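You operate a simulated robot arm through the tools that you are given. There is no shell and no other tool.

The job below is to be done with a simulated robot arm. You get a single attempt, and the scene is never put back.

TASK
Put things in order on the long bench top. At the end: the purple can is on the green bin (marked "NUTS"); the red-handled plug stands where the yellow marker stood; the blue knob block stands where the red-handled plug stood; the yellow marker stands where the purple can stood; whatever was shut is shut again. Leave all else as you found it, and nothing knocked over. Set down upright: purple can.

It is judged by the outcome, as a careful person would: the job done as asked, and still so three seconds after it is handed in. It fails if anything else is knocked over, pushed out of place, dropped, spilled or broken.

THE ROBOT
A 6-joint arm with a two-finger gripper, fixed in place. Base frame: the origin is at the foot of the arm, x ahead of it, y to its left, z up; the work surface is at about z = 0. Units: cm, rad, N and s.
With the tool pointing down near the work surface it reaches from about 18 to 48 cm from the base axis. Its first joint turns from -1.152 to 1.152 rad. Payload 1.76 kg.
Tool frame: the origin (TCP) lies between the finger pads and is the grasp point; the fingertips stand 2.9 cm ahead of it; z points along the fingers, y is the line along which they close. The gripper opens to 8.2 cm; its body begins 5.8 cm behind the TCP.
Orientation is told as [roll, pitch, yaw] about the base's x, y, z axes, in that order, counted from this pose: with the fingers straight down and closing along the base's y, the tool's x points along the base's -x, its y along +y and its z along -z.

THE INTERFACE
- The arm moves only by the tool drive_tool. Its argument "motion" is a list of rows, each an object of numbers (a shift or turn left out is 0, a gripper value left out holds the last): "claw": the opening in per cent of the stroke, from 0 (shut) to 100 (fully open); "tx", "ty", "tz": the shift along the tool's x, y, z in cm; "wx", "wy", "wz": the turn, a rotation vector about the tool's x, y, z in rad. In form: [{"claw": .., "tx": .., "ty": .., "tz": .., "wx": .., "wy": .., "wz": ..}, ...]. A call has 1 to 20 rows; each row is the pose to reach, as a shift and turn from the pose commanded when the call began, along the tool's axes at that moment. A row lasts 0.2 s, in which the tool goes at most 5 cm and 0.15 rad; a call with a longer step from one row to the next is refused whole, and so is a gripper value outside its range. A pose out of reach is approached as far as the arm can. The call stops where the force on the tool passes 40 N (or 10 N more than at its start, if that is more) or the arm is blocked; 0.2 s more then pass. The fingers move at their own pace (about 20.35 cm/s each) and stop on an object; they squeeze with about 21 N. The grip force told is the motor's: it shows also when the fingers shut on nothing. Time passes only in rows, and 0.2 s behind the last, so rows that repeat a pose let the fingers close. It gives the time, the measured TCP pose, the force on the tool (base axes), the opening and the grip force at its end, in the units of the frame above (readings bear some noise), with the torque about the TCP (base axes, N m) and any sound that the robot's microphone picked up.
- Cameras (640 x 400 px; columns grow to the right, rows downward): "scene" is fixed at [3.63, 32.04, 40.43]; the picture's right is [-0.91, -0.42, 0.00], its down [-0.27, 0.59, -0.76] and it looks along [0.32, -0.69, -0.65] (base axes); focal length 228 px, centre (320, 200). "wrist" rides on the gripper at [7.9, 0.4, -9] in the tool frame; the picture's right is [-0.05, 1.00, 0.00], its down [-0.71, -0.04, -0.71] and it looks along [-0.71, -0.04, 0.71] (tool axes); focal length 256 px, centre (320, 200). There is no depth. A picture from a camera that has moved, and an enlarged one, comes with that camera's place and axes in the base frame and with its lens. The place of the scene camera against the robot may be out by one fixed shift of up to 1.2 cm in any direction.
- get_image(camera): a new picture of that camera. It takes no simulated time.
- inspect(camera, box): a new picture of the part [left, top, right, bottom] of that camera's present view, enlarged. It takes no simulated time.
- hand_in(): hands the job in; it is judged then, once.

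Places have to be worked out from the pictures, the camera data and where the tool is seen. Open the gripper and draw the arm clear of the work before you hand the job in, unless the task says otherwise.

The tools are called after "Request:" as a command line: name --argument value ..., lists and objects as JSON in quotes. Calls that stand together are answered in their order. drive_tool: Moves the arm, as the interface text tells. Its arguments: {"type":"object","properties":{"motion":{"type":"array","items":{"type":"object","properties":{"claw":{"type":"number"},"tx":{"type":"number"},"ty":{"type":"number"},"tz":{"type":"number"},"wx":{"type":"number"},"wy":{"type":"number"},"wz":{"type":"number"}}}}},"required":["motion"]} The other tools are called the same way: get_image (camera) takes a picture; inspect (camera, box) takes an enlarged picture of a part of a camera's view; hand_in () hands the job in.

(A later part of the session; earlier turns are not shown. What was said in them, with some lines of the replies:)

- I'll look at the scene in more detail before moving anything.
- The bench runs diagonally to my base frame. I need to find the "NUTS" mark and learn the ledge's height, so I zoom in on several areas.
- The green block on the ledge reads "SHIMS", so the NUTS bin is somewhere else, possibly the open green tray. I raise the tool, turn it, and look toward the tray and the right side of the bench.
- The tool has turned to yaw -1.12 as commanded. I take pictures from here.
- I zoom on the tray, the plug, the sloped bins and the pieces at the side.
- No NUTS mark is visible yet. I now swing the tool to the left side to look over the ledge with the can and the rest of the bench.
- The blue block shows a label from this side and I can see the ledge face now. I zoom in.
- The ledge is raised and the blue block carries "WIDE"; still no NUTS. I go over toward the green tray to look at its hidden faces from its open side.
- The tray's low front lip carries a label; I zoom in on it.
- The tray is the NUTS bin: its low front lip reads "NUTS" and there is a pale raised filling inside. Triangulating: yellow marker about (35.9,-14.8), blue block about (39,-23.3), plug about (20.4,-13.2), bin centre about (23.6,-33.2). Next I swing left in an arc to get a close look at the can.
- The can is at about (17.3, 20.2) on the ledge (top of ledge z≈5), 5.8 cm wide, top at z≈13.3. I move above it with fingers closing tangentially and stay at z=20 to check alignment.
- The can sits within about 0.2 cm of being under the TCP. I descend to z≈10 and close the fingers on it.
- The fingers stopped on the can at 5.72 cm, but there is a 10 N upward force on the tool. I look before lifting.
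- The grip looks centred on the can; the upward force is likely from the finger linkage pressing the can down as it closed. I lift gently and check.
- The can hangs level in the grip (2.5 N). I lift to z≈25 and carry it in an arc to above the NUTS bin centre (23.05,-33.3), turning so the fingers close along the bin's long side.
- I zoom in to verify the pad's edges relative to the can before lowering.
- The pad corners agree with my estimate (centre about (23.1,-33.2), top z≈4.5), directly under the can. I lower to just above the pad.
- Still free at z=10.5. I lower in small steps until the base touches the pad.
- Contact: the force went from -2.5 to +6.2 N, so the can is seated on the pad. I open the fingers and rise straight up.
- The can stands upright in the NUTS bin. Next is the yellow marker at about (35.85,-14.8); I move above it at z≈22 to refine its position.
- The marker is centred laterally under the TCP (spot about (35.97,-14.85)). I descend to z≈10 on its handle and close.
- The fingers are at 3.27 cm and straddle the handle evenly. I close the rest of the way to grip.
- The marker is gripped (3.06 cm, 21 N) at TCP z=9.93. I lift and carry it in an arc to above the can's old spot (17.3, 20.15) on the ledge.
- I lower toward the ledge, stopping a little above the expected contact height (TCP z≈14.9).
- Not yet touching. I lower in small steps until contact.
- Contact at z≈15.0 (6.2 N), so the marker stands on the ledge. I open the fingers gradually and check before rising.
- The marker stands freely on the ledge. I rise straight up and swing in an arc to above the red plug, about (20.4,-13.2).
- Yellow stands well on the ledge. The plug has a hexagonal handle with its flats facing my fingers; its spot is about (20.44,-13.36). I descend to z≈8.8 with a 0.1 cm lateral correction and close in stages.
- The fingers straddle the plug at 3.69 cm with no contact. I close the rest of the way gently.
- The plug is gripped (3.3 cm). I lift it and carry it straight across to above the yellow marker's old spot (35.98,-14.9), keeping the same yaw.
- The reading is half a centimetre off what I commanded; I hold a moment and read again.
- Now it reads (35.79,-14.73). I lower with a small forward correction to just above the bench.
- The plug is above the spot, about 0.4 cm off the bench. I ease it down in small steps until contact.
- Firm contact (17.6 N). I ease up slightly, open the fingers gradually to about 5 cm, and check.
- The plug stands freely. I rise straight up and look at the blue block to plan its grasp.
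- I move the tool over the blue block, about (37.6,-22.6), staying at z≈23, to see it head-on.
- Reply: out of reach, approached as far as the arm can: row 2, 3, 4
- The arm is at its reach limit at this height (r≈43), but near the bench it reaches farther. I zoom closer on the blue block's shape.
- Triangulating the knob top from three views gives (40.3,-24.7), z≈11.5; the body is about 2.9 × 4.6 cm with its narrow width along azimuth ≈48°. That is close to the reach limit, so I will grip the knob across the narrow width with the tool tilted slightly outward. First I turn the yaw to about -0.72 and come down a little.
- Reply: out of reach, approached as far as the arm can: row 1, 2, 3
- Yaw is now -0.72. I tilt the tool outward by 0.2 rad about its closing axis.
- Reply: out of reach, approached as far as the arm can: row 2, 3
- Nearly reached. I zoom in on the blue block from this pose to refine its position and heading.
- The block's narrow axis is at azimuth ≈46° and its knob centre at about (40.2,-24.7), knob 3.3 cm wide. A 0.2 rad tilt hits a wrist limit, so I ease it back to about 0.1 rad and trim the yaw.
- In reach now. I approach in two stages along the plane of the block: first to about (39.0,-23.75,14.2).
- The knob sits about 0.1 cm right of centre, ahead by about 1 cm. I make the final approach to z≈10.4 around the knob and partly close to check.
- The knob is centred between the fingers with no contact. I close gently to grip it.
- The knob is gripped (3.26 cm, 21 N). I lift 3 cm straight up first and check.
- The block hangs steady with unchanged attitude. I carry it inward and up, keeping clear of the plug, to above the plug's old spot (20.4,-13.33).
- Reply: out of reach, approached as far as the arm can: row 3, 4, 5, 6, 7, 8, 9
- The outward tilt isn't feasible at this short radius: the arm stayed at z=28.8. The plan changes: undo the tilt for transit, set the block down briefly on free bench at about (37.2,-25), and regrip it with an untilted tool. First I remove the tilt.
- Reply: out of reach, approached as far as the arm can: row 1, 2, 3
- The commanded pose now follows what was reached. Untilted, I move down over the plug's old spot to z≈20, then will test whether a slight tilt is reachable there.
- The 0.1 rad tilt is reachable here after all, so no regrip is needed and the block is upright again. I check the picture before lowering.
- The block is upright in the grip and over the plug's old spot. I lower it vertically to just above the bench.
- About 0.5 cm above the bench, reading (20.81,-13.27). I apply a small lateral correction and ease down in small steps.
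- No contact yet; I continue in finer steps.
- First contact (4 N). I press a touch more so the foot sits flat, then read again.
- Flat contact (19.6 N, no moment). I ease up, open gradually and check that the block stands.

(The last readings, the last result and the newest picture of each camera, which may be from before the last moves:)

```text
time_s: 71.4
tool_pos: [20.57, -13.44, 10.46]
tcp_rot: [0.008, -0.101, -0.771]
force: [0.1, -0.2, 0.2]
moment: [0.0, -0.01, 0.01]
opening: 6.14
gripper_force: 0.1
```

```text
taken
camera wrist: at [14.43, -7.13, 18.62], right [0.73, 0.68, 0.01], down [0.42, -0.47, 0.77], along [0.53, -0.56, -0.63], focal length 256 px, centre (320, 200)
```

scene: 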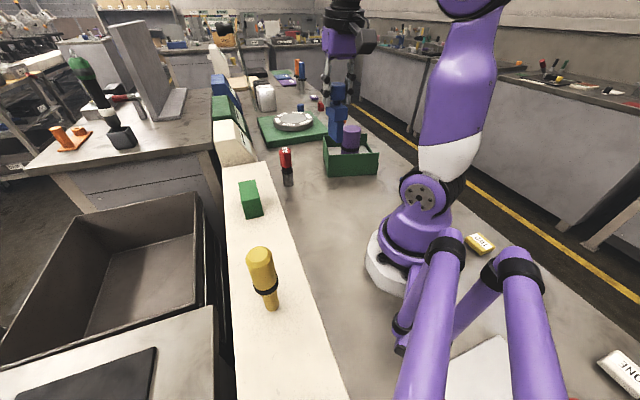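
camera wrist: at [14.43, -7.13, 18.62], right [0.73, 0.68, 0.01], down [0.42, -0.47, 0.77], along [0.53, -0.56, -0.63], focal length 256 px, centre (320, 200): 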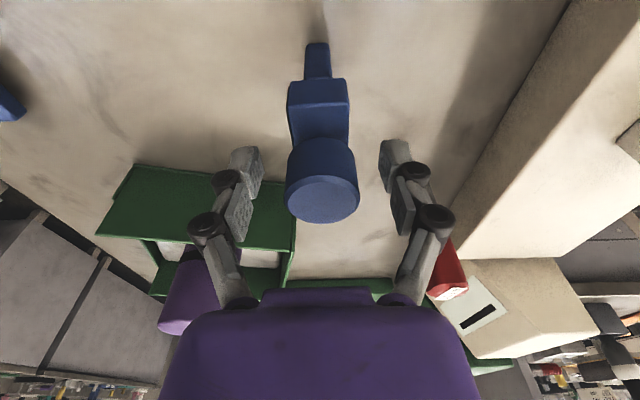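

The block stands freely between the open fingers. I back straight out along the tool axis and then look over everything.

Request:
drive_tool --motion '[{"tz": -1}, {"tz": -3.5}, {"tz": -7}, {"tz": -11}, {"tz": -15, "claw": 100}, {"tz": -15, "claw": 100}]'

Request:
get_image --camera "wrist"

Request:
get_image --camera "scene"

Request:
inspect --camera "scene" --box '[260, 100, 400, 220]'

```text
time_s: 72.8
tool_pos: [19.32, -12.31, 25.43]
tcp_rot: [0.006, -0.102, -0.769]
force: [0.0, 0.0, 0.0]
moment: [0.04, -0.01, 0.01]
opening: 8.22
gripper_force: 0.0
```

```text
taken
camera wrist: at [13.1, -6.01, 33.56], right [0.73, 0.68, 0.01], down [0.42, -0.47, 0.77], along [0.53, -0.56, -0.63], focal length 256 px, centre (320, 200)
```

wrist: 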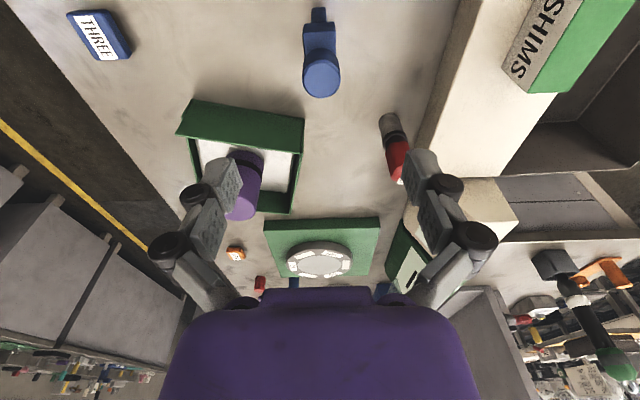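

```text
taken
```

scene: 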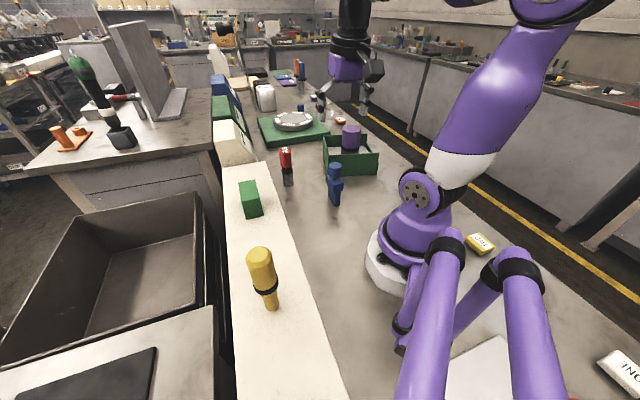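

```text
3.33 times, centred on (330, 160) of scene
camera zoom: at [3.63, 32.04, 40.43], right [-0.91, -0.42, 0.0], down [-0.27, 0.59, -0.76], along [0.32, -0.69, -0.65], focal length 762 px, centre (287, 333)
```

zoom: 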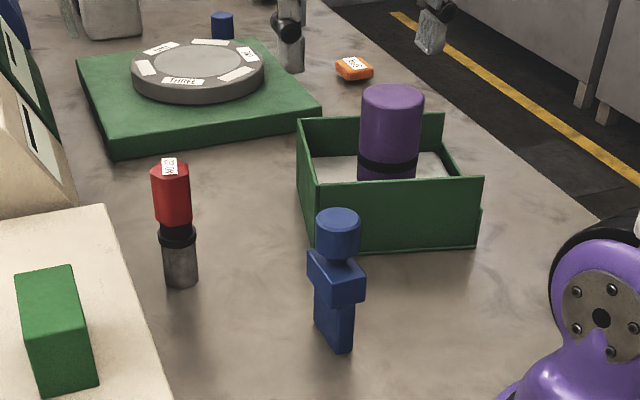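

All four items are where they belong: can upright in the NUTS bin, plug on the yellow spot, blue block on the plug's spot, yellow marker on the can's spot; nothing else appears moved. I draw the arm clear to a neutral pose and remove the tilt.

Request:
drive_tool --motion '[{"tx": -0.36, "ty": 3.5, "tz": -0.6}, {"tx": -0.73, "ty": 7.05, "tz": -1.2}, {"tx": -1.1, "ty": 10.6, "tz": -1.85}, {"tx": -1.45, "ty": 14.1, "tz": -2.47}, {"tx": -1.45, "ty": 14.1, "tz": -2.47, "wy": 0.05}, {"tx": -1.45, "ty": 14.1, "tz": -2.47, "wy": 0.1}, {"tx": -1.45, "ty": 14.1, "tz": -2.47, "wy": 0.1}]'

Request:
get_image --camera "scene"

Request:
inspect --camera "scene" --box '[200, 120, 400, 330]'

Request:
get_image --camera "wrist"

```text
time_s: 74.4
tool_pos: [30.63, -3.05, 27.97]
tcp_rot: [0.029, -0.022, -0.77]
force: [-0.4, 0.4, 0.9]
moment: [0.0, 0.04, 0.0]
opening: 8.22
gripper_force: 0.1
out of reach, approached as far as the arm can: row 4, 5, 6, 7
```

```text
taken
```

scene: 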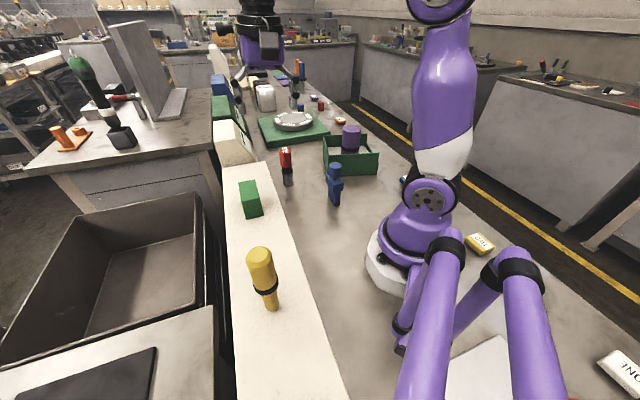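

```text
1.90 times, centred on (300, 225) of scene
camera zoom: at [3.63, 32.04, 40.43], right [-0.91, -0.42, 0.0], down [-0.27, 0.59, -0.76], along [0.32, -0.69, -0.65], focal length 435 px, centre (358, 152)
```

zoom: 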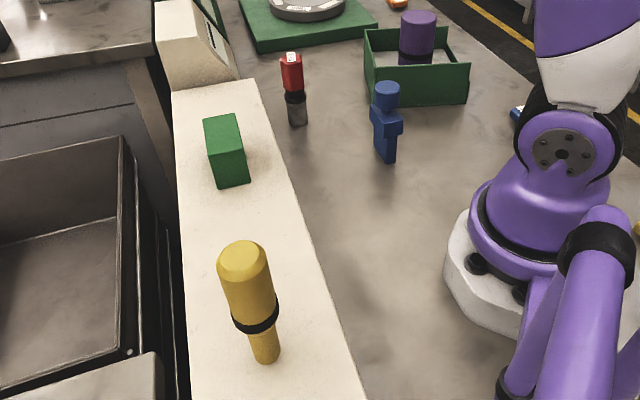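

```text
taken
camera wrist: at [24.8, 2.61, 36.82], right [0.73, 0.68, 0.03], down [0.45, -0.52, 0.72], along [0.51, -0.51, -0.69], focal length 256 px, centre (320, 200)
```

wrist: 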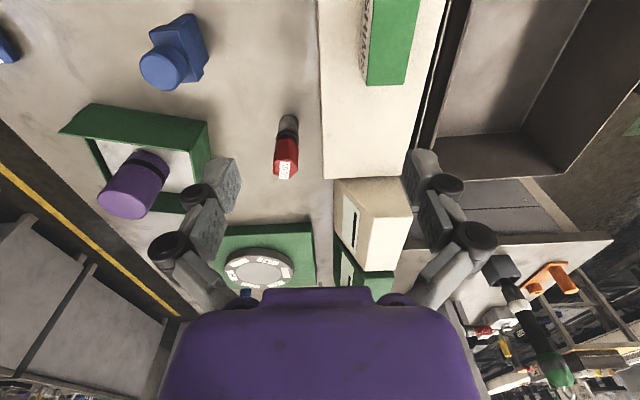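

The arm is clear with the gripper open. All four items stand upright in their target places, and the SHIMS box, bins and disc look untouched. I hand the job in.

Request:
hand_in

```text
The job is handed in.
```

I moved all four items to where you asked, and the job is handed in. In the last pictures everything was standing and nothing else looked disturbed.

- **Purple can:** upright in the green bin marked "NUTS". The bin is an open tray with a pale filling, so the can rests on the filling inside its walls.
- **Yellow marker:** standing on the ledge where the can was.
- **Red-handled plug:** standing where the yellow marker was.
- **Blue knob block:** standing where the plug was, facing the same way as before.

Going by the camera and tool readings, each item is within a few millimetres of its spot. Nothing had to be opened, so there was nothing to shut again. The gripper is open and the arm is drawn clear of the work.
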